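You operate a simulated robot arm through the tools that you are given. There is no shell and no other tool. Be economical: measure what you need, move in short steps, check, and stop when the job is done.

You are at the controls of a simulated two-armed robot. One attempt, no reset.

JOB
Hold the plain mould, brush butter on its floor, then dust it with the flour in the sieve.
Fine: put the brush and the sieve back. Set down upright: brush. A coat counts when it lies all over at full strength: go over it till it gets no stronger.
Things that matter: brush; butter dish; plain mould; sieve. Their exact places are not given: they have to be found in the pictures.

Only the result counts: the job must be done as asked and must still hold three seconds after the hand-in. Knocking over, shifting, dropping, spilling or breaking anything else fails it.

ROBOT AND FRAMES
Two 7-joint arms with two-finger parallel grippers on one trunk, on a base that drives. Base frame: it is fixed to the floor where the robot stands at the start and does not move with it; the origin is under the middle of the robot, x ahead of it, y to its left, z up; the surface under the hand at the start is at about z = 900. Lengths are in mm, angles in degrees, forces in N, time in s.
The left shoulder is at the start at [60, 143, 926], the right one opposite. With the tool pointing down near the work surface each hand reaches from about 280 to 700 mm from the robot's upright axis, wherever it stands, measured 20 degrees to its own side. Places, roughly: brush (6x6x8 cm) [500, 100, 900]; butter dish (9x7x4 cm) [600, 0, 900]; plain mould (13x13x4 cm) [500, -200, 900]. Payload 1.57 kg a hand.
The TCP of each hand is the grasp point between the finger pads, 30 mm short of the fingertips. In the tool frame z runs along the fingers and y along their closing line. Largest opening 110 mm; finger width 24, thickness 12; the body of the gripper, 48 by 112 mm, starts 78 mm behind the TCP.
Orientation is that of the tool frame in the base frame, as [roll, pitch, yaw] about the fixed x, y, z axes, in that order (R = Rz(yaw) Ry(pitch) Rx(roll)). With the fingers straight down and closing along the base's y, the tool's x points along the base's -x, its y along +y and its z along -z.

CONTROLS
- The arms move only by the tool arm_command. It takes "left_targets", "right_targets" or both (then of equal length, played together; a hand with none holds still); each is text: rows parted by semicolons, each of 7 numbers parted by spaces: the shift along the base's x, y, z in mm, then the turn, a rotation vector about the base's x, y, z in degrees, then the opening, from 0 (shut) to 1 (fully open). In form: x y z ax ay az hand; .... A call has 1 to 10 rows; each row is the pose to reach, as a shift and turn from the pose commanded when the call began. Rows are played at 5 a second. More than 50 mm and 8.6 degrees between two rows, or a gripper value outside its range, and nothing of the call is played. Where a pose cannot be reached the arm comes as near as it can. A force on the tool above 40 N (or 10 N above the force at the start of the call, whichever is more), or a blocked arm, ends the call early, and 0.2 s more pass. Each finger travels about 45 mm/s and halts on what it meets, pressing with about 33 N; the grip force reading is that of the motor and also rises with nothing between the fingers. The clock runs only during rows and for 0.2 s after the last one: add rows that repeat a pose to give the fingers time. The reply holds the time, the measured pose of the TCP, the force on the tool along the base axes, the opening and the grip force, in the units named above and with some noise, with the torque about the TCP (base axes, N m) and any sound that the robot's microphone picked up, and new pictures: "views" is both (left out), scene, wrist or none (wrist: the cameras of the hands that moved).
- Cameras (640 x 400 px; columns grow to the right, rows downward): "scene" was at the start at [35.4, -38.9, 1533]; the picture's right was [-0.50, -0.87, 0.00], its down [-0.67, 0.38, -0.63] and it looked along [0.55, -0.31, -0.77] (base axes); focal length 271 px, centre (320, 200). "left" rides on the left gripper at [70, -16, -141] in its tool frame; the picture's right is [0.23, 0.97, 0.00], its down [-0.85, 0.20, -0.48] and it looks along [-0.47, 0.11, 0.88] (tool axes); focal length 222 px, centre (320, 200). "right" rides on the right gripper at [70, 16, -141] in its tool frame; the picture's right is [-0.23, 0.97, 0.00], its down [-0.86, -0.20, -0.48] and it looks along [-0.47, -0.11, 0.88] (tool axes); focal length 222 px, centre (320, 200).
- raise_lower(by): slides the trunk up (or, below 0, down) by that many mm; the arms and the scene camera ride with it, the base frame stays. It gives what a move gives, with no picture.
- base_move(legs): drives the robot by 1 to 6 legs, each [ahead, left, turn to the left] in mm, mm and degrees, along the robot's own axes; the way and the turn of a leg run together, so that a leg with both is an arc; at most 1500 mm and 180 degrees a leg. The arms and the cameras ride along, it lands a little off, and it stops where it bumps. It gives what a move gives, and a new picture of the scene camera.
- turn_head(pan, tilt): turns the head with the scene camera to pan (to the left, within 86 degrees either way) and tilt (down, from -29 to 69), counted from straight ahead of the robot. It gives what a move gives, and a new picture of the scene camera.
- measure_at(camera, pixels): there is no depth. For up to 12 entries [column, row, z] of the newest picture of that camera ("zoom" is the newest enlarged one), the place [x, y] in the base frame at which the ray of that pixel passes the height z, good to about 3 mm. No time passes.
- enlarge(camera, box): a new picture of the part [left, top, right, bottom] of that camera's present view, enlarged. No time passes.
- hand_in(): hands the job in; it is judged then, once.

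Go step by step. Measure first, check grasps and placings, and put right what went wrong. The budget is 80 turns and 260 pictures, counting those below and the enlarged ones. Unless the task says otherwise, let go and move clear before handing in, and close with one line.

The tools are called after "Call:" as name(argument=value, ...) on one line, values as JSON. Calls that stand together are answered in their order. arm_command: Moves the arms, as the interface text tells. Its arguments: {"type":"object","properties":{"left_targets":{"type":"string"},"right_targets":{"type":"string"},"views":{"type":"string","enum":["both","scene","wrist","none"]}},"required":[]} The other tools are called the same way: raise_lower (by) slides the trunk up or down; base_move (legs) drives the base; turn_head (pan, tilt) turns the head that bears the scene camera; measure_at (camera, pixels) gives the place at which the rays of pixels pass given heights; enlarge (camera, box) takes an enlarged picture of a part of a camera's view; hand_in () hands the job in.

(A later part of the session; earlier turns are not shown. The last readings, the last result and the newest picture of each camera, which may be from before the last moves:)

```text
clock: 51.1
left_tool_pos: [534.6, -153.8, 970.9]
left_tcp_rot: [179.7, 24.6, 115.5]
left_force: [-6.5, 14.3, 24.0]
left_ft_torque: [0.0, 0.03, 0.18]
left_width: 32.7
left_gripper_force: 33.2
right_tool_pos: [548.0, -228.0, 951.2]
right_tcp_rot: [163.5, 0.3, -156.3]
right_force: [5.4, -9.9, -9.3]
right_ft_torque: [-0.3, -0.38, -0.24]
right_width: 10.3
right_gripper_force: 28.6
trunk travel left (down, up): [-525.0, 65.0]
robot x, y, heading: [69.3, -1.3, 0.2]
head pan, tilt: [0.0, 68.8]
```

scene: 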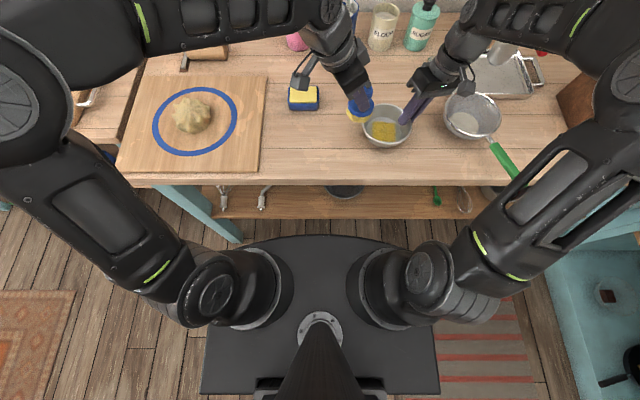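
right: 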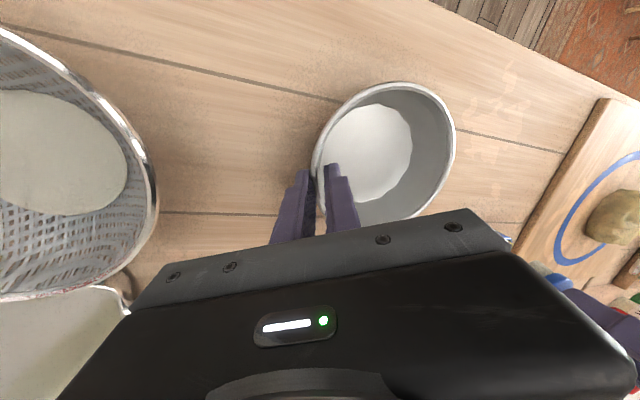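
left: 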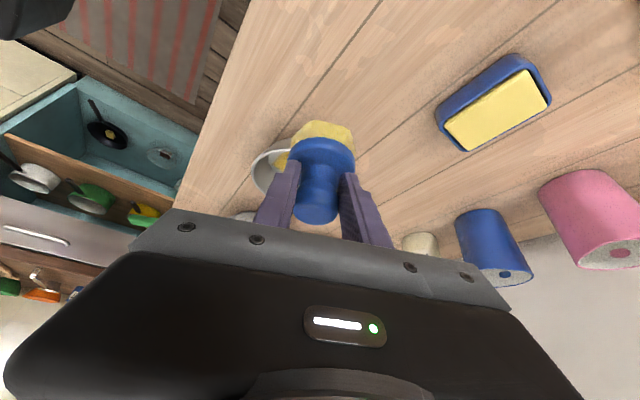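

Good contact (24 N). One more loop then lift and look.

Call:
arm_command(left_targets="-10 -5 0.5 0 0 0 0; -20 -8 0.5 0 0 0 0; -22 8 0.5 0 0 0 0; -12 13 0.5 0 0 0 0; 0 9 0.5 0 0 0 0; -10 0 0.5 0 0 0 0; -10 0 20 0 0 0 0; -10 0 60 0 0 0 0; -12 40 80 0 0 0 0; -20 84 80 0 0 0 0", views="scene")

Call:
enlarge(camera="scene", box=[340, 80, 440, 170])

Call:
enlarge(camera="right", box=[280, 60, 480, 230])

```text
clock: 53.3
left_tool_pos: [514.4, -69.8, 1049.2]
left_tcp_rot: [179.8, 24.5, 115.4]
left_force: [0.2, 0.3, -1.4]
left_ft_torque: [0.0, 0.03, -0.02]
left_width: 32.2
left_gripper_force: 33.0
right_tool_pos: [546.0, -225.6, 949.2]
right_tcp_rot: [163.2, 0.4, -156.1]
right_force: [-1.3, 0.9, 4.0]
right_ft_torque: [0.05, 0.08, 0.01]
right_width: 10.3
right_gripper_force: 27.7
trunk travel left (down, up): [-525.0, 65.0]
robot x, y, heading: [71.4, 0.8, 0.1]
head pan, tilt: [0.0, 68.8]
```

scene: 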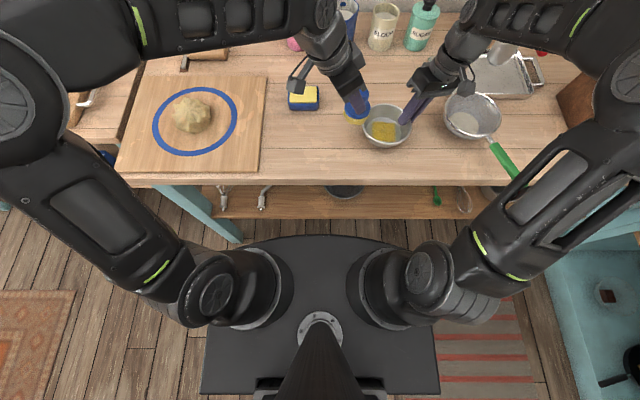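

```text
4.44 times, centred on (390, 125) of scene
```

zoom: 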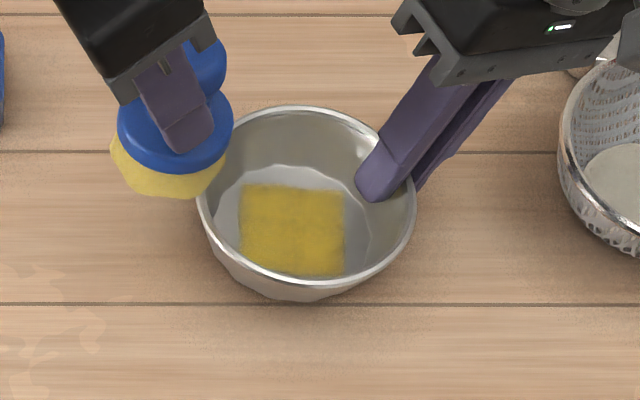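

```text
2.35 times, centred on (380, 145) of right
```

zoom: 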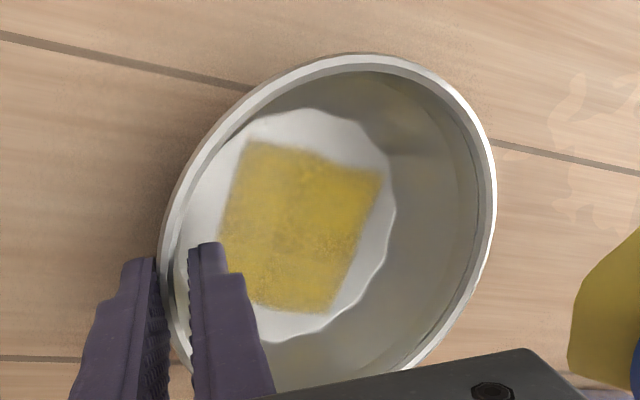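

Coat shows no further change — saturated and even. Return the brush to its place (477,68), keeping the lean, stopping just above the table.

Call:
arm_command(left_targets="-8 37 0 0 0 0 0; -20 75 0 0 0 0 0; -30 112 0 0 0 0 0; -40 147 0 0 0 0 0; -40 147 -35 0 0 0 0; -40 147 -70 0 0 0 0; -40 147 -74 0 0 0 0")

Call:
enlarge(camera="scene", box=[240, 90, 360, 180])

```text
clock: 54.9
left_tool_pos: [473.1, 71.9, 973.9]
left_tcp_rot: [179.8, 24.6, 115.2]
left_force: [0.5, -0.8, -0.8]
left_ft_torque: [0.01, 0.01, -0.01]
left_width: 32.6
left_gripper_force: 32.9
right_tool_pos: [547.5, -226.2, 950.0]
right_tcp_rot: [163.4, 0.4, -156.2]
right_force: [0.4, 0.8, 3.0]
right_ft_torque: [0.0, -0.02, -0.02]
right_width: 9.9
right_gripper_force: 28.2
trunk travel left (down, up): [-525.0, 65.0]
robot x, y, heading: [71.2, 1.2, 0.1]
head pan, tilt: [0.0, 68.8]
```

scene: 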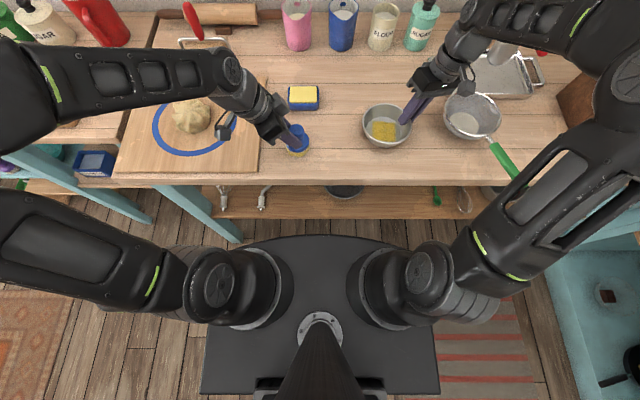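
left: 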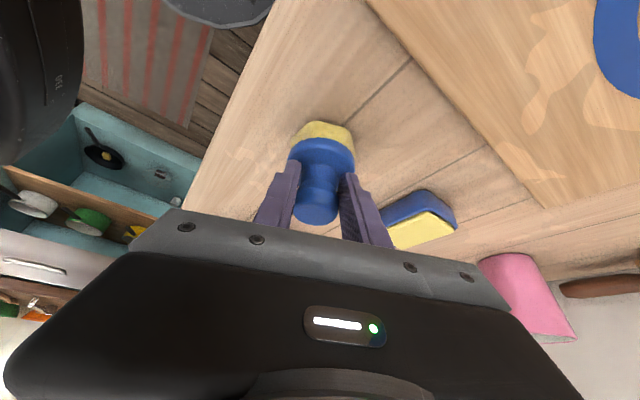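

```text
4.44 times, centred on (300, 135) of scene
```

zoom: 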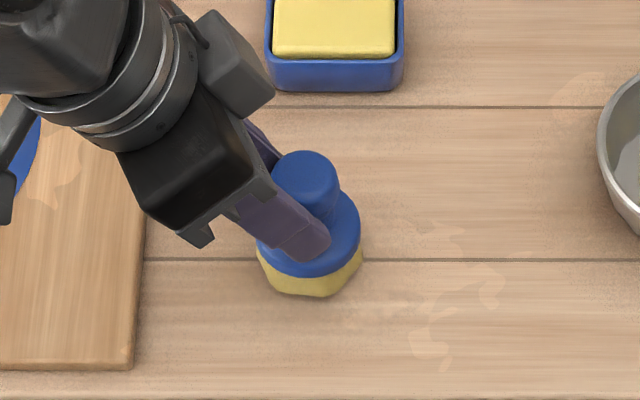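

Call:
measure_at(camera="zoom", pixels=[[306, 175, 985], [310, 230, 932], [311, 298, 904]])

```text
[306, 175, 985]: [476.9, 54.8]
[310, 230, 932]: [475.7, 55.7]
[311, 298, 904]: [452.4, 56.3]
```

Brush hangs upright, 10 mm off in y. Shift and lower to contact.

Call:
arm_command(left_targets="2 10 0 0 0 0 0; 2 10 -3 0 0 0 0; 2 10 -3 0 0 0 0", views="none")

Call:
arm_command(left_targets="0 0 -2 0 0 0 0; 0 0 -2 0 0 0 0", views="none")

```text
clock: 55.7
left_tool_pos: [474.7, 83.3, 972.8]
left_tcp_rot: [179.8, 24.6, 115.3]
left_force: [-0.2, -0.7, 0.1]
left_ft_torque: [0.01, 0.0, 0.0]
left_width: 32.5
left_gripper_force: 33.0
right_tool_pos: [548.4, -226.1, 950.2]
right_tcp_rot: [163.3, 0.3, -156.2]
right_force: [-0.6, 0.7, 1.2]
right_ft_torque: [-0.02, -0.01, 0.0]
right_width: 10.3
right_gripper_force: 28.5
trunk travel left (down, up): [-525.0, 65.0]
robot x, y, heading: [70.5, 0.8, 0.1]
head pan, tilt: [0.0, 68.8]
```

```text
clock: 56.3
left_tool_pos: [474.1, 83.7, 970.9]
left_tcp_rot: [179.8, 24.5, 115.3]
left_force: [-0.7, 0.1, -0.9]
left_ft_torque: [0.01, 0.04, -0.03]
left_width: 32.5
left_gripper_force: 32.9
right_tool_pos: [547.8, -227.9, 949.9]
right_tcp_rot: [163.3, 0.5, -156.1]
right_force: [0.3, -0.4, 1.7]
right_ft_torque: [0.0, -0.03, 0.01]
right_width: 10.1
right_gripper_force: 28.1
trunk travel left (down, up): [-525.0, 65.0]
robot x, y, heading: [71.3, -0.9, 0.2]
head pan, tilt: [0.0, 68.8]
```

Call:
arm_command(left_targets="0 0 -2 0 0 0 0; 0 0 -2 0 0 0 0", views="none")

Call:
arm_command(left_targets="0 0 -1.5 0 0 0 0; 0 0 -1.5 0 0 0 0", views="none")

```text
clock: 56.9
left_tool_pos: [474.5, 84.3, 968.6]
left_tcp_rot: [179.9, 24.6, 115.3]
left_force: [-0.9, 0.6, -1.4]
left_ft_torque: [-0.02, 0.01, 0.0]
left_width: 32.3
left_gripper_force: 33.0
right_tool_pos: [547.9, -226.2, 950.4]
right_tcp_rot: [163.3, 0.4, -156.1]
right_force: [-0.2, -0.4, 1.5]
right_ft_torque: [-0.02, -0.05, -0.02]
right_width: 10.0
right_gripper_force: 28.2
trunk travel left (down, up): [-525.0, 65.0]
robot x, y, heading: [69.3, -1.4, -0.1]
head pan, tilt: [0.0, 68.8]
```

```text
clock: 57.5
left_tool_pos: [474.7, 83.5, 966.5]
left_tcp_rot: [179.8, 24.6, 115.3]
left_force: [-0.4, 0.6, 0.3]
left_ft_torque: [-0.04, 0.0, 0.02]
left_width: 32.4
left_gripper_force: 32.6
right_tool_pos: [549.3, -226.6, 949.6]
right_tcp_rot: [163.2, 0.4, -156.0]
right_force: [0.0, -0.3, 1.4]
right_ft_torque: [-0.03, -0.05, -0.03]
right_width: 10.0
right_gripper_force: 28.1
trunk travel left (down, up): [-525.0, 65.0]
robot x, y, heading: [69.3, 1.0, 0.1]
head pan, tilt: [0.0, 68.8]
```

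Call:
arm_command(left_targets="0 0 -1.5 0 0 0 0; 0 0 -1.5 0 0 0 0", views="wrist")

Call:
enlarge(camera="scene", box=[240, 90, 360, 180])

```text
clock: 58.1
left_tool_pos: [474.3, 82.9, 966.2]
left_tcp_rot: [179.7, 24.7, 115.3]
left_force: [-1.8, 4.2, 15.2]
left_ft_torque: [-0.34, -0.09, -0.04]
left_width: 32.7
left_gripper_force: 33.5
right_tool_pos: [547.9, -228.1, 950.8]
right_tcp_rot: [163.4, 0.5, -156.0]
right_force: [-0.4, 0.3, -1.3]
right_ft_torque: [-0.05, -0.04, -0.01]
right_width: 10.1
right_gripper_force: 28.2
trunk travel left (down, up): [-525.0, 65.0]
robot x, y, heading: [71.9, 2.7, -0.1]
head pan, tilt: [0.0, 68.8]
```

left: 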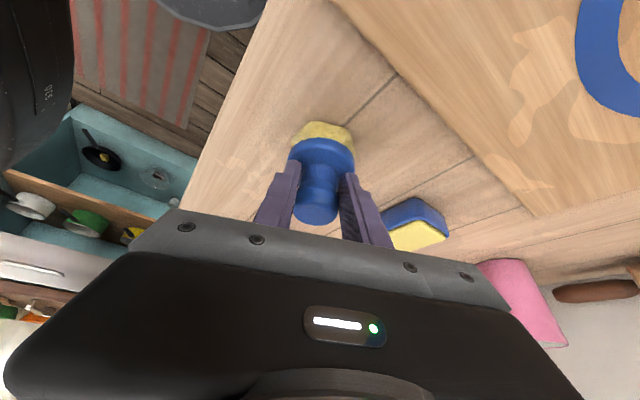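

```text
4.44 times, centred on (300, 135) of scene
```

zoom: 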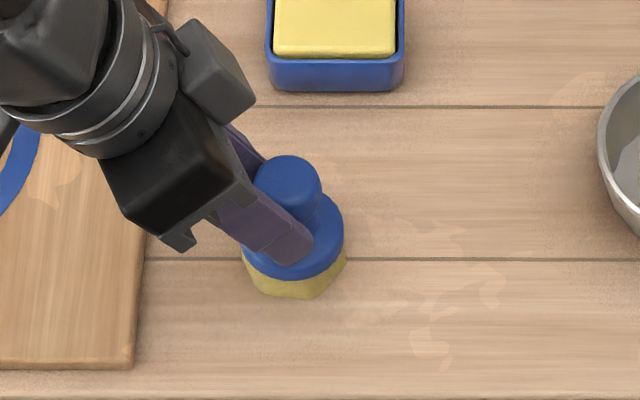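

On the table at 15 N. Release and withdraw along the tool axis.

Call:
arm_command(left_targets="0 0 0.5 0 0 0 0.5; 0 0 0.5 0 0 0 0.5; 0 0 0.5 0 0 0 0.5; -4 9 21 0 0 0 0.5; -8 18 42 0 0 0 0.5; -13 27 63 0 0 0 0.5; -15 32 80 0 0 0 0.5", views="scene")

Call:
enlarge(camera="scene", box=[240, 70, 440, 180])

```text
clock: 59.7
left_tool_pos: [458.2, 117.8, 1045.0]
left_tcp_rot: [180.0, 24.5, 115.2]
left_force: [-0.1, -0.3, -0.1]
left_ft_torque: [0.0, 0.0, -0.01]
left_width: 54.9
left_gripper_force: 0.0
right_tool_pos: [548.1, -227.9, 949.6]
right_tcp_rot: [163.3, 0.3, -156.0]
right_force: [0.8, 0.3, 1.7]
right_ft_torque: [-0.03, 0.03, 0.01]
right_width: 10.3
right_gripper_force: 27.9
trunk travel left (down, up): [-525.0, 65.0]
robot x, y, heading: [70.3, 0.3, -0.0]
head pan, tilt: [0.0, 68.8]
```

scene: 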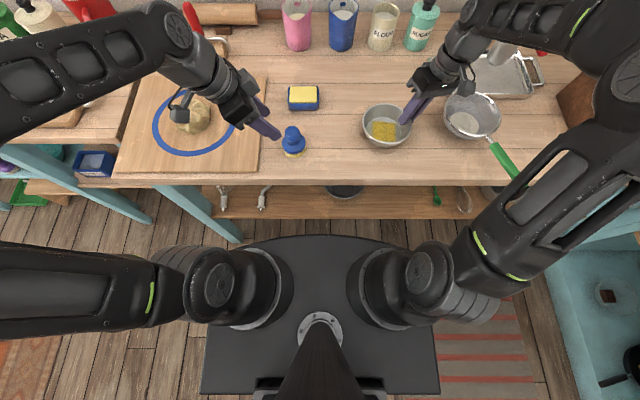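

```text
3.20 times, centred on (340, 125) of scene
```

zoom: 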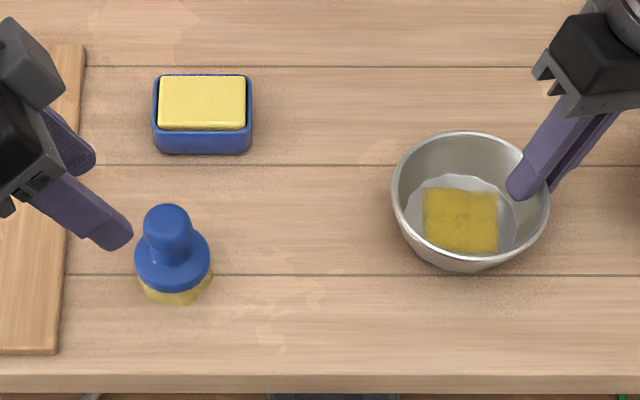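

Brush stands upright at its place. Measure the mould now, and bring the left hand over to the pre-pinch pose on the mould's left (+y) side with a 17° tilt.

Call:
measure_at(camera="zoom", pixels=[[391, 192, 942], [550, 203, 942], [470, 131, 942], [472, 259, 942], [423, 220, 904], [498, 225, 904], [461, 188, 904], [461, 255, 904], [470, 272, 900]])

Call:
arm_command(left_targets="8 -20 15 -0.1 3.9 7.5 0.5; 16 -45 25 -0.3 7.7 15 0.5; 25 -70 25 -0.4 11.6 22.5 0.4; 33 -95 25 -0.5 15.4 30 0.35; 41 -120 25 -0.7 19.3 37.5 0.35; 50 -145 20 -0.8 23.2 45 0.35; 58 -172 10 -1 27 52.4 0.35; 66 -199 0 -1.1 30.9 59.9 0.35; 66 -199 0 -1.1 30.9 59.9 0.35")

```text
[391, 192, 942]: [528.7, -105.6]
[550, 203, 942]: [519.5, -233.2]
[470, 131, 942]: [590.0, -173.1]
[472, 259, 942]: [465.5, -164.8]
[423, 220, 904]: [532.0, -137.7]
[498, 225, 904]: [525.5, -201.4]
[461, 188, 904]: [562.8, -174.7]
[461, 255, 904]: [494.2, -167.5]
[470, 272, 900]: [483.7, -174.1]
```

```text
clock: 61.7
left_tool_pos: [525.7, -85.4, 1046.8]
left_tcp_rot: [-163.4, 0.0, -179.6]
left_force: [-0.2, 0.6, -0.5]
left_ft_torque: [0.0, 0.01, 0.04]
left_width: 38.4
left_gripper_force: 0.1
right_tool_pos: [549.0, -226.7, 951.4]
right_tcp_rot: [163.3, 0.4, -156.0]
right_force: [-1.1, 0.3, 0.4]
right_ft_torque: [0.02, 0.0, 0.01]
right_width: 10.0
right_gripper_force: 28.4
trunk travel left (down, up): [-525.0, 65.0]
robot x, y, heading: [74.0, -0.3, -0.2]
head pan, tilt: [0.0, 68.8]
```

scene: 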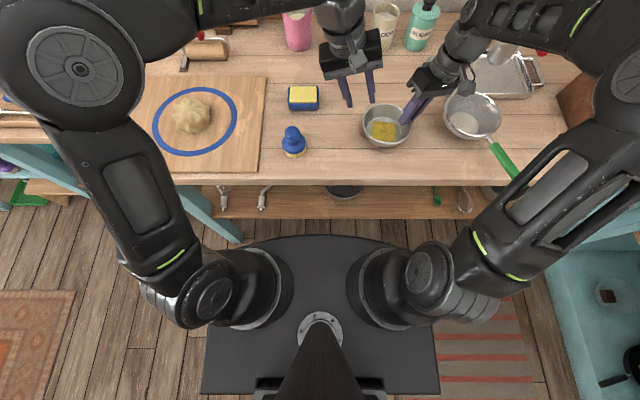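
left: 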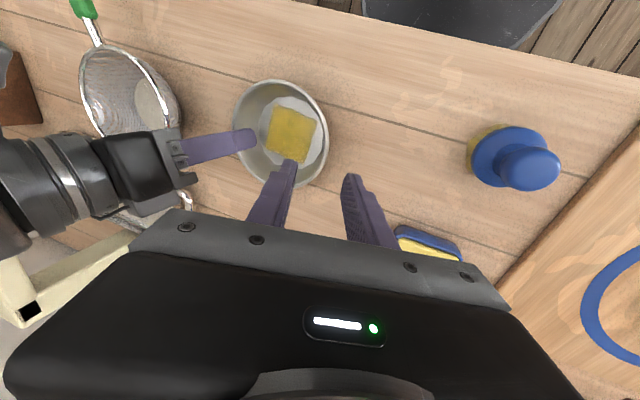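

Mould centre (528,-169.5); rim's left point ≈(528,-107). Slide the left fingers over it.

Call:
arm_command(left_targets="2 10 0 0 0 0 0.35; 2 1 -30 0 0 0 0.35; 2 -9 -62 0 0 0 0.35; 2 -17.5 -91 0 0 0 0.35; 2 -17.5 -91 0 0 0 0.35")

Call:
enlarge(camera="scene", box=[330, 60, 450, 170])

```text
clock: 62.9
left_tool_pos: [528.6, -101.5, 955.8]
left_tcp_rot: [-163.3, -0.1, -179.7]
left_force: [0.0, -0.4, -0.3]
left_ft_torque: [-0.02, -0.02, 0.0]
left_width: 38.4
left_gripper_force: 0.0
right_tool_pos: [548.1, -226.7, 950.2]
right_tcp_rot: [163.2, 0.4, -156.0]
right_force: [-0.6, 0.1, 0.3]
right_ft_torque: [0.01, 0.02, 0.0]
right_width: 10.2
right_gripper_force: 28.1
trunk travel left (down, up): [-525.0, 65.0]
robot x, y, heading: [72.2, -0.1, 0.1]
head pan, tilt: [0.0, 68.8]
```

scene: 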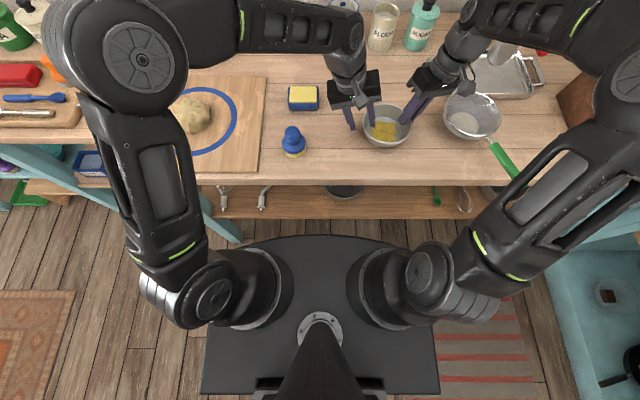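
left: 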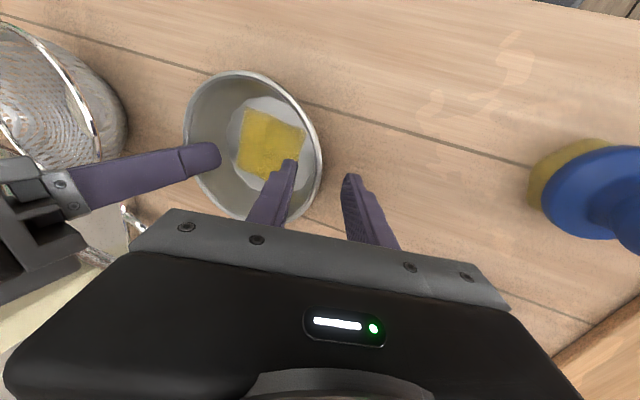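

```text
3.64 times, centred on (390, 115) of scene
```

zoom: 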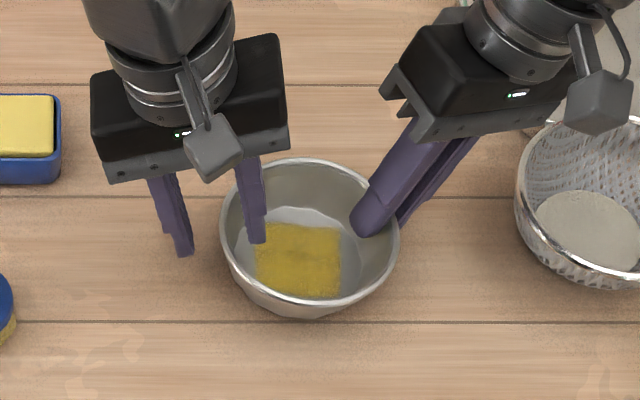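

Straddling well. Close the left hand on the rim, then open the right.

Call:
arm_command(left_targets="0 0 0 0 0 0 0; 0 0 0 0 0 0 0; 0 0 0 0 0 0 0; 0 0 0 0 0 0 0; 0 0 0 0 0 0 0", views="none")

Call:
arm_command(right_targets="0 0 0 0 0 0 0.3; 0 0 0 0 0 0 0.3; 0 0 0 0 0 0 0.3")

Call:
enlarge(camera="scene", box=[330, 60, 450, 170])

```text
clock: 64.1
left_tool_pos: [528.8, -103.2, 956.5]
left_tcp_rot: [-163.0, 0.1, -179.7]
left_force: [6.7, -31.5, 0.3]
left_ft_torque: [-0.85, 0.22, 0.59]
left_width: 11.1
left_gripper_force: 29.2
right_tool_pos: [549.0, -223.6, 950.9]
right_tcp_rot: [162.9, 0.3, -156.0]
right_force: [-6.5, 32.3, -1.0]
right_ft_torque: [0.48, -0.36, -0.31]
right_width: 10.2
right_gripper_force: 28.6
trunk travel left (down, up): [-525.0, 65.0]
robot x, y, heading: [70.7, 1.1, 0.1]
head pan, tilt: [0.0, 68.8]
```

```text
clock: 64.9
left_tool_pos: [530.0, -99.3, 955.3]
left_tcp_rot: [-163.4, 0.0, -179.6]
left_force: [4.4, 3.2, 12.8]
left_ft_torque: [-0.09, 0.14, 0.03]
left_width: 9.6
left_gripper_force: 28.1
right_tool_pos: [548.8, -226.6, 950.5]
right_tcp_rot: [163.4, 0.3, -156.0]
right_force: [0.5, -0.3, 0.2]
right_ft_torque: [0.0, -0.01, -0.02]
right_width: 32.9
right_gripper_force: 0.0
trunk travel left (down, up): [-525.0, 65.0]
robot x, y, heading: [66.6, -2.4, 0.3]
head pan, tilt: [0.0, 68.8]
```

scene: 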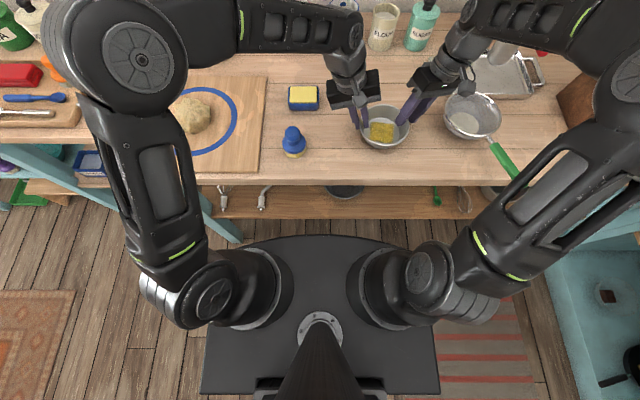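
right: 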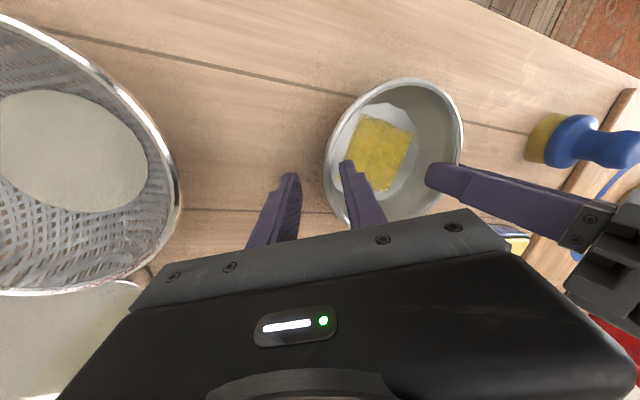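

```text
3.64 times, centred on (390, 115) of scene
```

zoom: 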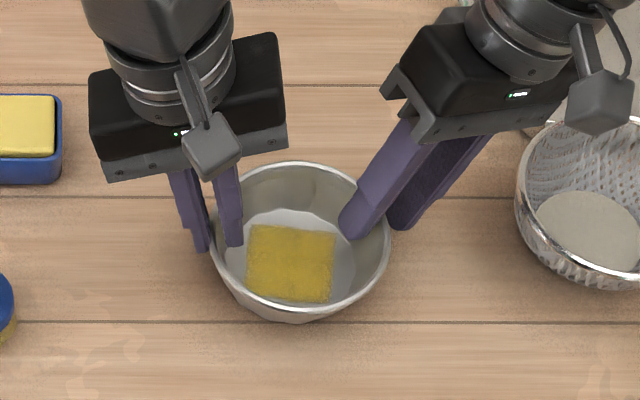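

The mould stands flat in the left hand's grip. Withdraw the right hand along its axis and carry it over to the sieve handle, leaning 20° back along the handle.

Call:
arm_command(right_targets="5 -10 38 0 0 0 0.3; 9 -21 77 0 0 0 0.3; 0 -50 108 0 0 0 0.3; -28 -86 114 -2 -6.1 -2 0.4; -55 -123 114 -4.1 -12.2 -4 0.5; -82 -158 104 -6.1 -18.4 -6 0.5; -108 -190 90 -8.1 -24.5 -8 0.5; -129 -200 72 -8.1 -24.5 -8 0.5; -129 -200 72 -8.1 -24.5 -8 0.5")

Call:
enlarge(camera="scene", box=[410, 70, 570, 200])

```text
clock: 66.9
left_tool_pos: [528.5, -101.9, 954.3]
left_tcp_rot: [-163.2, -0.1, -179.7]
left_force: [-2.3, -1.0, 5.8]
left_ft_torque: [-0.15, 0.29, -0.04]
left_width: 9.6
left_gripper_force: 27.7
right_tool_pos: [417.6, -429.0, 1021.3]
right_tcp_rot: [-179.9, 20.4, -161.2]
right_force: [0.4, 0.5, 0.5]
right_ft_torque: [-0.01, 0.01, 0.02]
right_width: 55.0
right_gripper_force: 0.1
right hand out of reach, approached as far as the arm can: row 3
trunk travel left (down, up): [-525.0, 65.0]
robot x, y, heading: [69.9, -0.5, 0.1]
head pan, tilt: [0.0, 68.8]
```

scene: 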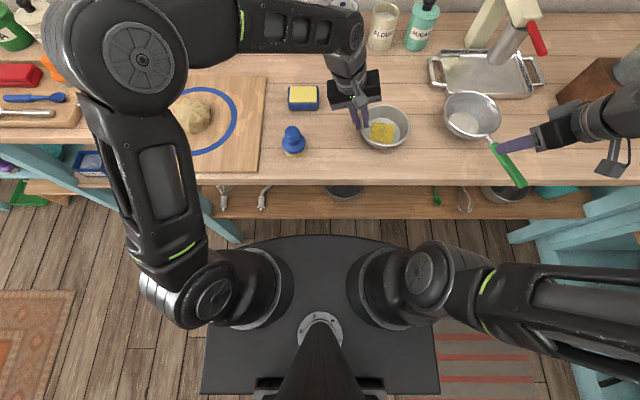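
right: 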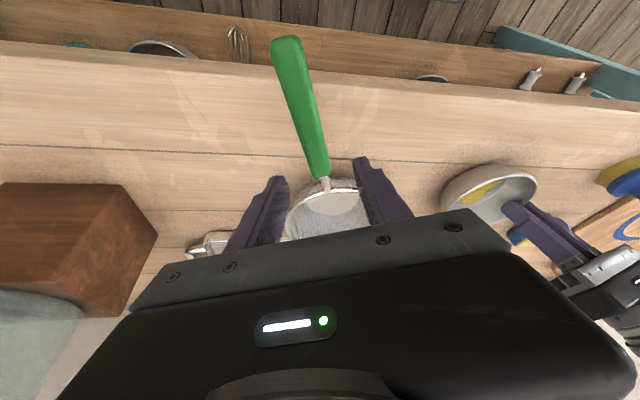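

```text
3.08 times, centred on (490, 135) of scene
```

zoom: 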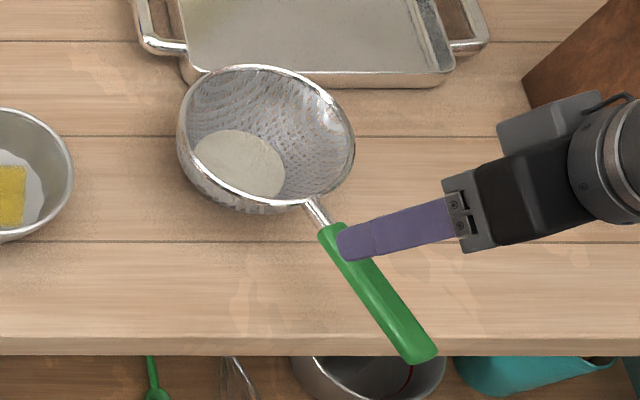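

Measure the handle front and back from both cameras.

Call:
measure_at(camera="right", pixels=[[320, 172, 945], [320, 172, 955], [320, 172, 965], [303, 110, 950], [303, 110, 960], [303, 110, 970], [286, 45, 950], [286, 45, 965]])

Call:
measure_at(camera="zoom", pixels=[[330, 232, 945], [330, 232, 955], [330, 232, 965], [375, 290, 950], [375, 290, 960], [375, 290, 970], [418, 350, 950], [418, 350, 965], [180, 145, 950], [354, 145, 950], [260, 65, 950], [270, 210, 945]])

```text
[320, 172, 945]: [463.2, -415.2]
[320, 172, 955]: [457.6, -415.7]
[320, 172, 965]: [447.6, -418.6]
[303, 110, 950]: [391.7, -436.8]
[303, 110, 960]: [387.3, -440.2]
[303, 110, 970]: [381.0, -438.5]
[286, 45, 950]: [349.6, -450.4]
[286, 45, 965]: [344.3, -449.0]
```

```text
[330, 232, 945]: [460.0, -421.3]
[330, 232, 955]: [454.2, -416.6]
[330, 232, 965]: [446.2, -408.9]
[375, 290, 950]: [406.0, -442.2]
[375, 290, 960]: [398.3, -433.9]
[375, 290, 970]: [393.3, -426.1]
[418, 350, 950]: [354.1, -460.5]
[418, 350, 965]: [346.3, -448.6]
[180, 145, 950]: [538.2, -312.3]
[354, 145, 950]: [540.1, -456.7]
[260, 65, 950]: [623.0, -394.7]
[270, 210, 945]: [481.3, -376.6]
```

Handle front (456,-416,955) to tip (345,-449,965). Descend onto the handle just behind its front end and close.

Call:
arm_command(right_targets="8 3 -25 0 0 0 0.5; 15 5 -48 0 0 0 0.5; 21 8 -70 0 0 0 0.5; 21 8 -70 0 0 0 0.5")

Call:
enlarge(camera="scene", box=[410, 70, 570, 200])

```text
clock: 67.9
left_tool_pos: [528.2, -101.8, 954.9]
left_tcp_rot: [-163.3, 0.0, -179.7]
left_force: [-1.5, 0.2, 3.5]
left_ft_torque: [-0.06, 0.2, -0.06]
left_width: 9.3
left_gripper_force: 27.9
right_tool_pos: [441.7, -417.7, 950.7]
right_tcp_rot: [179.9, 20.3, -161.2]
right_force: [0.8, 0.7, 0.0]
right_ft_torque: [-0.02, 0.02, 0.02]
right_width: 55.3
right_gripper_force: 0.1
trunk travel left (down, up): [-525.0, 65.0]
robot x, y, heading: [69.6, 0.0, -0.1]
head pan, tilt: [0.0, 68.8]
```

scene: 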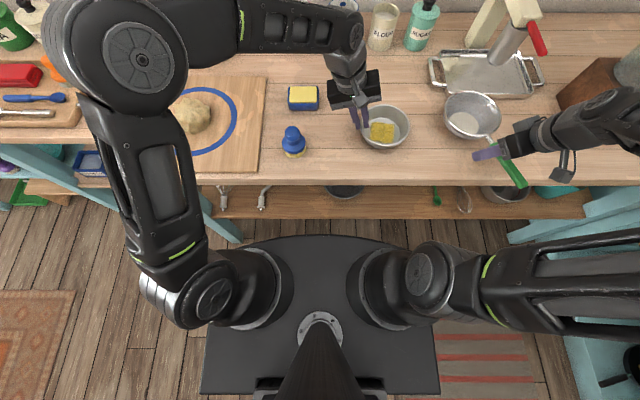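
right: 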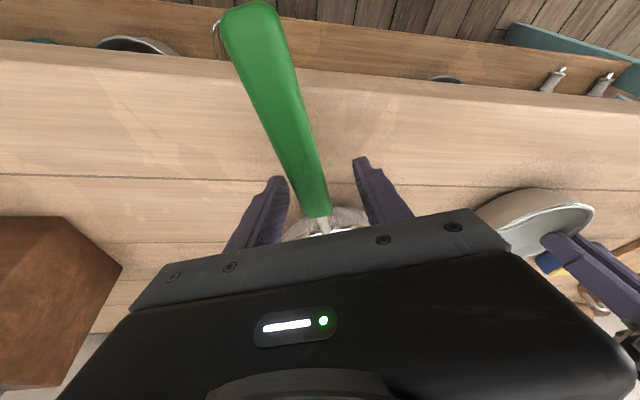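

```text
3.08 times, centred on (490, 135) of scene
```

zoom: 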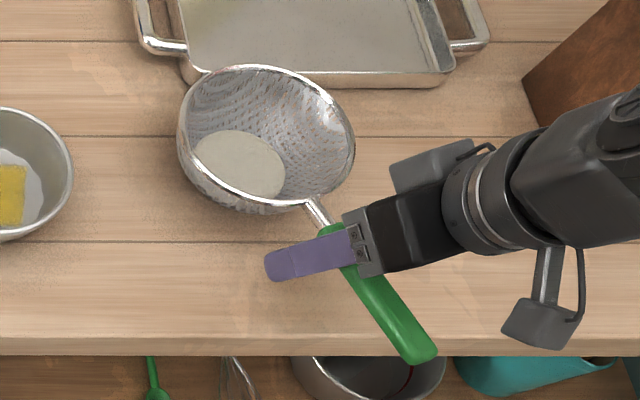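

The handle lies between the pads (right view (312,180)). Close.

Call:
arm_command(right_targets="0 0 0 0 0 0 0; 0 0 0 0 0 0 0; 0 0 0 0 0 0 0; 0 0 0 0 0 0 0; 0 0 0 0 0 0 0")

```text
clock: 69.1
left_tool_pos: [530.4, -100.4, 955.3]
left_tcp_rot: [-163.3, -0.1, -179.7]
left_force: [0.4, 0.2, 1.8]
left_ft_torque: [0.02, 0.04, -0.01]
left_width: 9.4
left_gripper_force: 28.5
right_tool_pos: [441.2, -418.0, 949.9]
right_tcp_rot: [179.8, 20.3, -161.2]
right_force: [-0.1, 0.8, 2.1]
right_ft_torque: [-0.03, -0.05, 0.07]
right_width: 21.6
right_gripper_force: 32.7
trunk travel left (down, up): [-525.0, 65.0]
robot x, y, heading: [65.7, 1.4, -0.0]
head pan, tilt: [0.0, 68.8]
```

scene: 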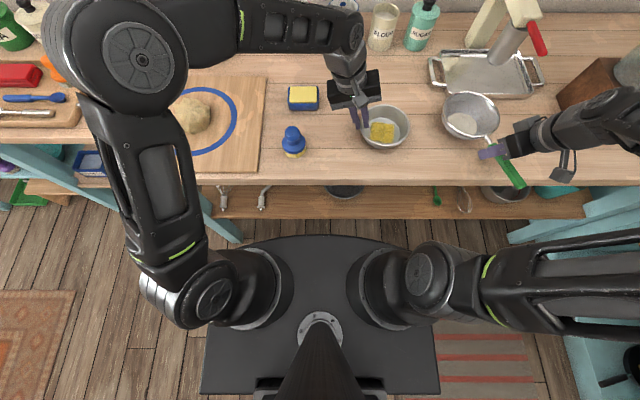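
right: 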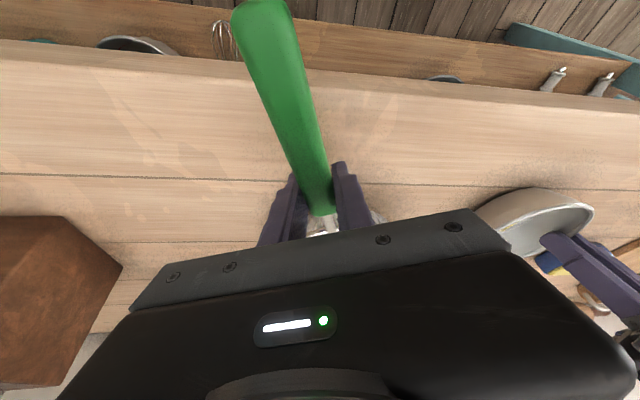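

Gripped (21.6 mm). Lift slowly by 25 mm and check for droop.

Call:
arm_command(right_targets="0 0 3 0 0 0 0; 0 0 8 0 0 0 0; 0 0 14 0 0 0 0; 0 0 20 0 0 0 0; 0 0 25 0 0 0 0; 0 0 25 0 0 0 0")

Call:
enlarge(camera="scene", box=[410, 70, 570, 200])

```text
clock: 70.5
left_tool_pos: [529.3, -101.1, 954.9]
left_tcp_rot: [-163.2, -0.1, -179.7]
left_force: [0.1, 0.1, 2.3]
left_ft_torque: [0.06, 0.12, 0.0]
left_width: 9.4
left_gripper_force: 28.0
right_tool_pos: [441.1, -418.3, 977.1]
right_tcp_rot: [179.9, 20.3, -161.3]
right_force: [-0.5, 0.2, -2.2]
right_ft_torque: [-0.06, 0.14, -0.02]
right_width: 21.8
right_gripper_force: 32.9
trunk travel left (down, up): [-525.0, 65.0]
robot x, y, heading: [70.5, 1.9, -0.0]
head pan, tilt: [0.0, 68.8]
```

scene: 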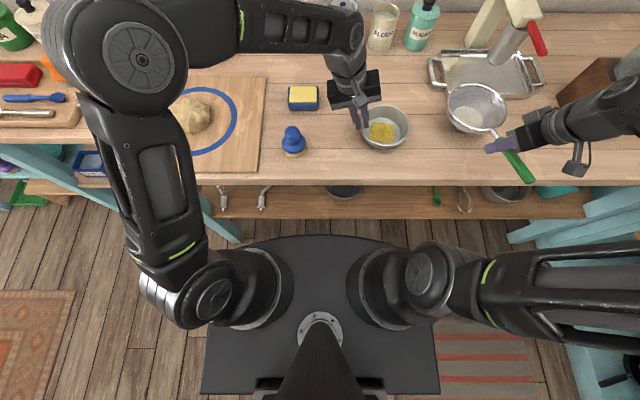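
right: 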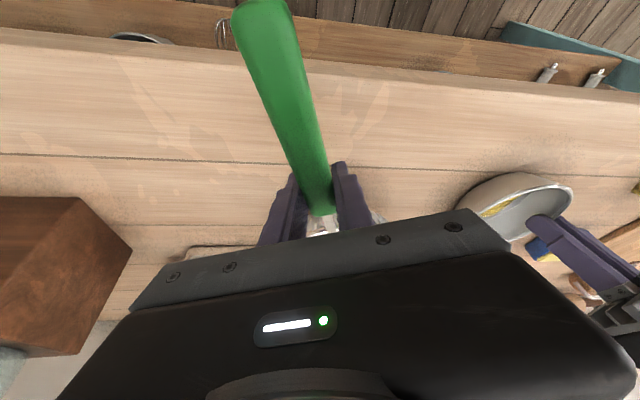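

```text
3.08 times, centred on (490, 135) of scene
```

zoom: 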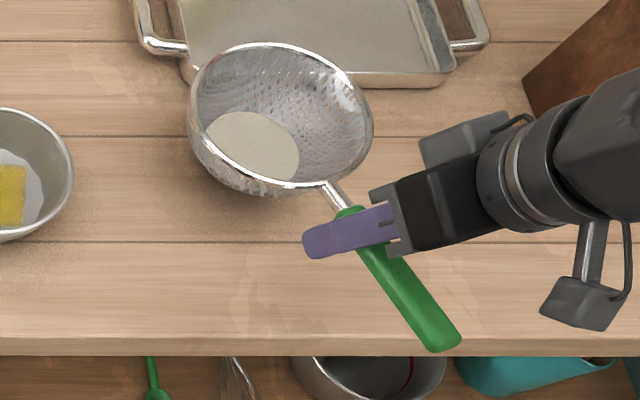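

Held firmly, no droop, no flour falling. Measure the bowl's centre relative to the hand.

Call:
measure_at(camera="zoom", pixels=[[188, 122, 977], [373, 128, 977], [280, 42, 977], [290, 188, 975], [203, 140, 940], [300, 155, 940], [250, 112, 940], [262, 185, 940]])

Call:
enlarge(camera="scene", box=[330, 60, 450, 170])

```text
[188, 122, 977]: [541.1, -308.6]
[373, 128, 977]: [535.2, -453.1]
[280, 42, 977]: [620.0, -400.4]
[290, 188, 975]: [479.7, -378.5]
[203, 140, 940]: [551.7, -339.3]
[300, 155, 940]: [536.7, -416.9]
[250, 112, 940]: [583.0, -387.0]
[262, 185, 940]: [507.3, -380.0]
```

```text
3.64 times, centred on (390, 115) of scene
```

zoom: 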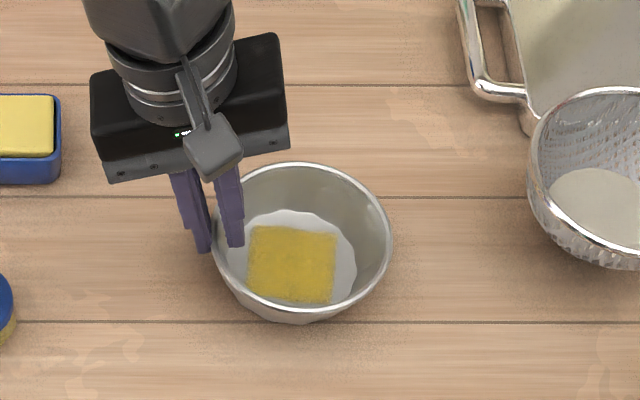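

Call:
measure_at(camera="zoom", pixels=[[248, 265, 904], [336, 265, 904], [292, 226, 904], [292, 305, 904], [212, 240, 942], [391, 240, 942], [300, 162, 942], [303, 312, 942]])

```text
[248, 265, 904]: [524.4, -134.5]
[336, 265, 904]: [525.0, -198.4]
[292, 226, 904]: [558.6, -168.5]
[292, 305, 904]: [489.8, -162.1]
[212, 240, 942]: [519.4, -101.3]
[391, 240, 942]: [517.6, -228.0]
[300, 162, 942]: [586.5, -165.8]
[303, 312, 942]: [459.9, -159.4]
```

Square centre (524,-166); sieve centre (548,-381), flour disc radius ≈39. Raise the sieve and carry it gently toward the mould, stopping short of the left hand.

Call:
arm_command(right_targets="0 0 10 0 0 0 0; 0 0 25 0 0 0 0; -1 5 40 0 0 0 0; -3 20 45 0 0 0 0; -6 42 45 0 0 0 0; -10 67 45 0 0 0 0; -14 92 45 0 0 0 0; -18 117 45 0 0 0 0; -21 138 45 0 0 0 0; -24 150 45 0 0 0 0")

Call:
enlarge(camera="scene", box=[330, 60, 530, 190])

```text
clock: 72.7
left_tool_pos: [529.4, -102.0, 955.0]
left_tcp_rot: [-163.3, -0.1, -179.8]
left_force: [-0.3, 0.0, 2.6]
left_ft_torque: [-0.02, 0.08, 0.02]
left_width: 9.6
left_gripper_force: 27.9
right_tool_pos: [415.8, -267.9, 1023.2]
right_tcp_rot: [179.9, 20.3, -161.3]
right_force: [0.2, 0.5, -1.7]
right_ft_torque: [-0.08, 0.21, 0.02]
right_width: 21.7
right_gripper_force: 32.7
trunk travel left (down, up): [-525.0, 65.0]
robot x, y, heading: [69.8, 1.9, 0.1]
head pan, tilt: [0.0, 68.8]
```

scene: 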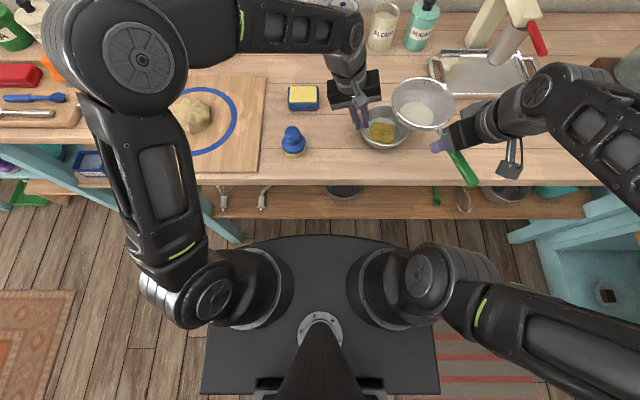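
right: 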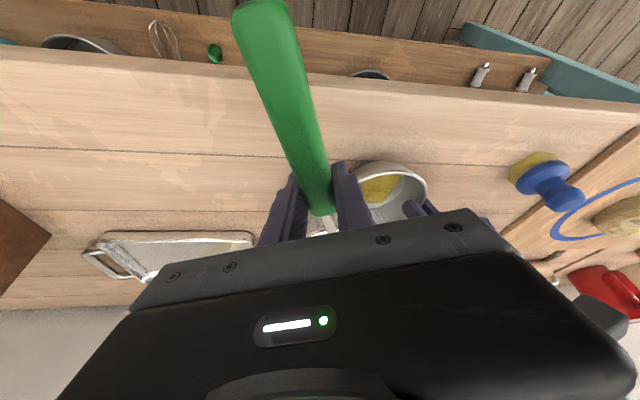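

```text
3.08 times, centred on (430, 125) of scene
```

zoom: 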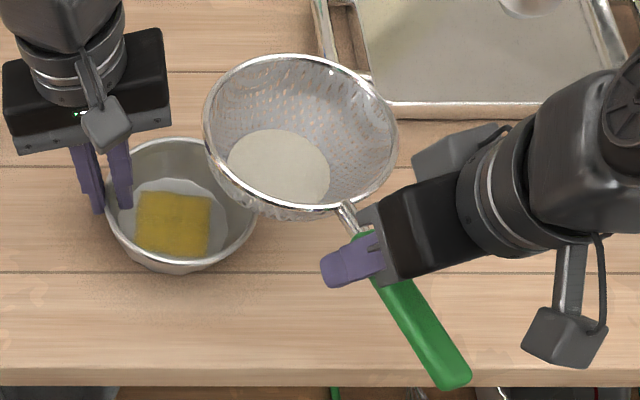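

Call:
measure_at(camera="zoom", pixels=[[203, 130, 1022], [398, 140, 1022], [300, 54, 1022], [305, 213, 1022], [278, 168, 985], [228, 165, 985], [331, 175, 985]])

```text
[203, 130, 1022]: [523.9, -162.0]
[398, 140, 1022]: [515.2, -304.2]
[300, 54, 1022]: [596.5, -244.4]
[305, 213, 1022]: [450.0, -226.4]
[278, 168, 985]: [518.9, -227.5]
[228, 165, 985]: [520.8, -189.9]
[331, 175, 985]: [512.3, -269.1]
```

Sieve centre (523,-233), flour centre (518,-229). Shift +56 in y, +6 in x to be over the mould.

Call:
arm_command(right_targets="1 6 0 0 0 0 0; 3 20 0 0 0 0 0; 5 38 0 0 0 0 0; 6 50 0 0 0 0 0; 6 56 0 0 0 0 0; 6 56 0 0 0 0 0")

Call:
enlarge(camera="scene", box=[330, 60, 490, 180])

Call:
enlarge(camera="left", box=[100, 20, 420, 260])

```text
clock: 74.1
left_tool_pos: [529.9, -100.8, 955.1]
left_tcp_rot: [-163.4, -0.1, -179.7]
left_force: [0.7, 0.2, 2.4]
left_ft_torque: [0.0, 0.03, 0.02]
left_width: 9.6
left_gripper_force: 28.1
right_tool_pos: [422.4, -213.4, 1022.8]
right_tcp_rot: [179.9, 20.4, -161.2]
right_force: [-0.7, 0.0, -1.2]
right_ft_torque: [-0.06, 0.17, 0.01]
right_width: 21.9
right_gripper_force: 32.9
trunk travel left (down, up): [-525.0, 65.0]
robot x, y, heading: [70.3, -1.4, -0.1]
head pan, tilt: [0.0, 68.8]
```

scene: 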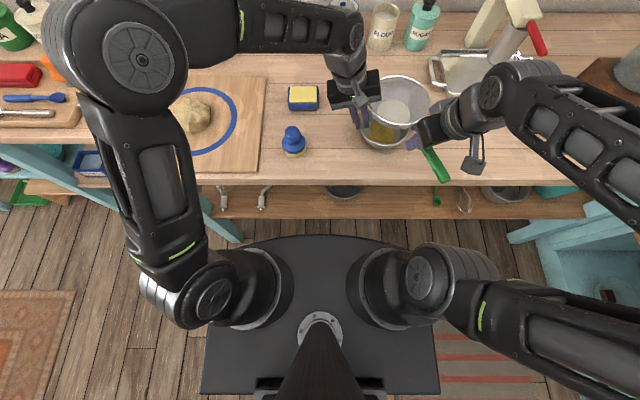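
right: 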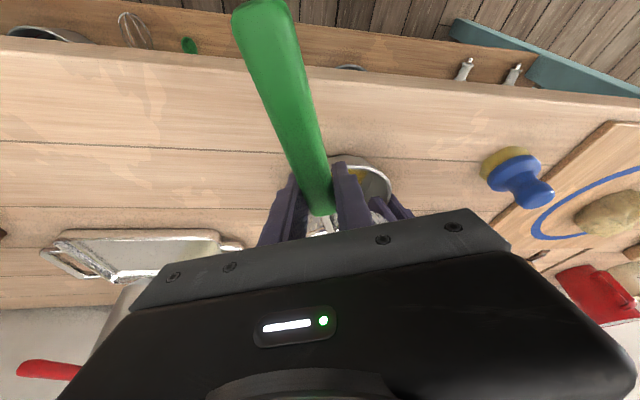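

```text
3.33 times, centred on (410, 120) of scene
```

zoom: 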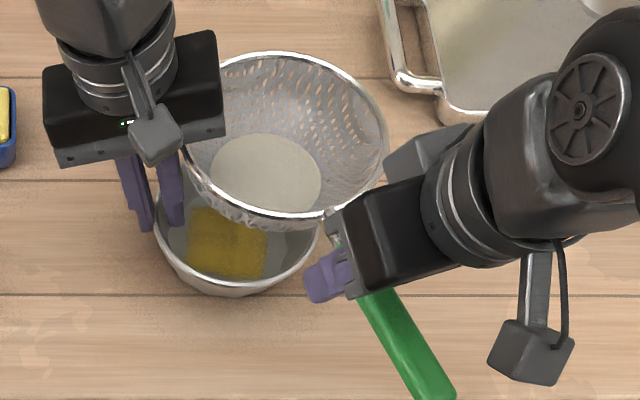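

```text
1.67 times, centred on (260, 140) of left
```

zoom: 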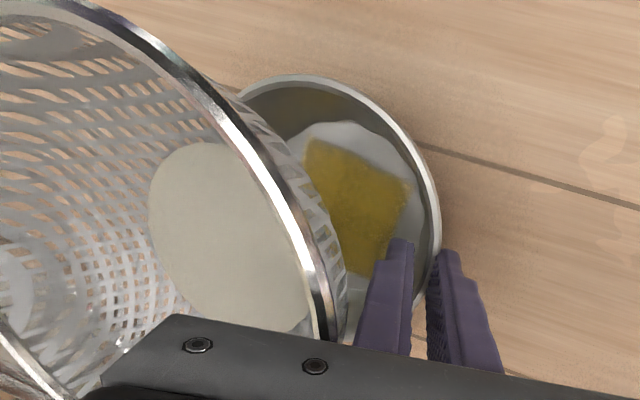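

Call:
measure_at(camera="scene", pixels=[[393.8, 113.4, 985], [377, 112, 985], [410.3, 115, 985], [430, 105, 1022], [404, 76, 1022], [396, 127, 1022]])

Call:
measure_at(camera="zoom", pixels=[[232, 240, 985], [150, 205, 985], [310, 270, 985], [240, 145, 985], [215, 335, 985], [360, 205, 904]])

```text
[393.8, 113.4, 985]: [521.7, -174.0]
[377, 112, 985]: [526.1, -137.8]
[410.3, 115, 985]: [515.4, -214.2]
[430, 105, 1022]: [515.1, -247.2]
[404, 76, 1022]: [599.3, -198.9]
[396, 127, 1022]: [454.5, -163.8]
```

```text
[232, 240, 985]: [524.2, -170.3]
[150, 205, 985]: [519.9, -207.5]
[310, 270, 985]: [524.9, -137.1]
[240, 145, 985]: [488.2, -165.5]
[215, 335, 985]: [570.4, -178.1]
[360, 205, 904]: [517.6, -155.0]
```

Flour centre (522,-172) sits over the square's centre (524,-166), in both views. Shake gently along x and see whether flour falls.

Call:
arm_command(right_targets="8 0 0 0 0 0 0; -8 0 0 0 0 0 0; 8 0 0 0 0 0 0; -8 0 0 0 0 0 0; 8 0 0 0 0 0 0; -8 0 0 0 0 0 0; 8 0 0 0 0 0 0; -8 0 0 0 0 0 0; 0 0 0 0 0 0 0", views="scene")

Call:
enlarge(camera="scene", box=[330, 60, 490, 180])

Call:
enlarge(camera="left", box=[100, 20, 420, 260])

```text
clock: 76.1
left_tool_pos: [529.7, -101.5, 955.6]
left_tcp_rot: [-163.3, 0.0, -179.7]
left_force: [0.8, -0.5, 1.8]
left_ft_torque: [0.01, 0.03, 0.01]
left_width: 9.3
left_gripper_force: 28.5
right_tool_pos: [423.7, -213.7, 1022.5]
right_tcp_rot: [179.8, 20.3, -161.3]
right_force: [-0.3, -0.6, -2.0]
right_ft_torque: [-0.08, 0.2, -0.01]
right_width: 21.8
right_gripper_force: 33.1
trunk travel left (down, up): [-525.0, 65.0]
robot x, y, heading: [69.4, 1.4, 0.1]
head pan, tilt: [0.0, 68.8]
```

scene: 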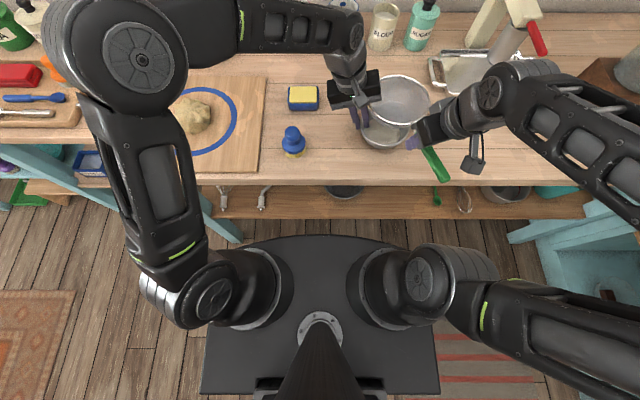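

```text
3.33 times, centred on (410, 120) of scene
```

zoom: 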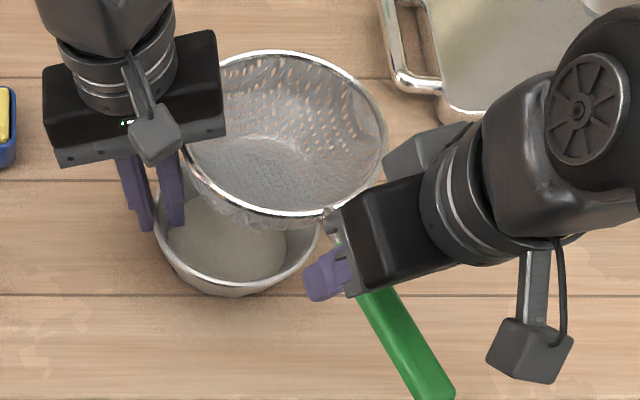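

```text
1.67 times, centred on (260, 140) of left
```

zoom: 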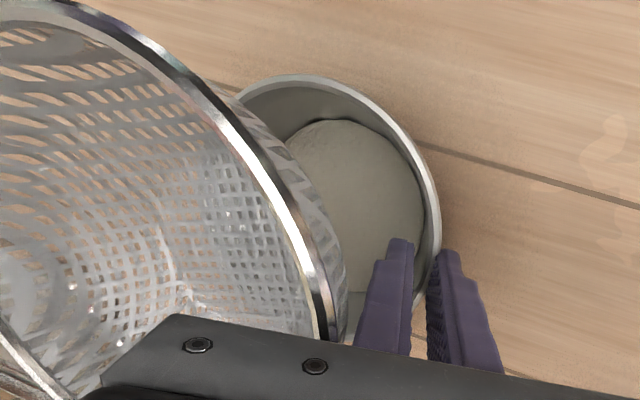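

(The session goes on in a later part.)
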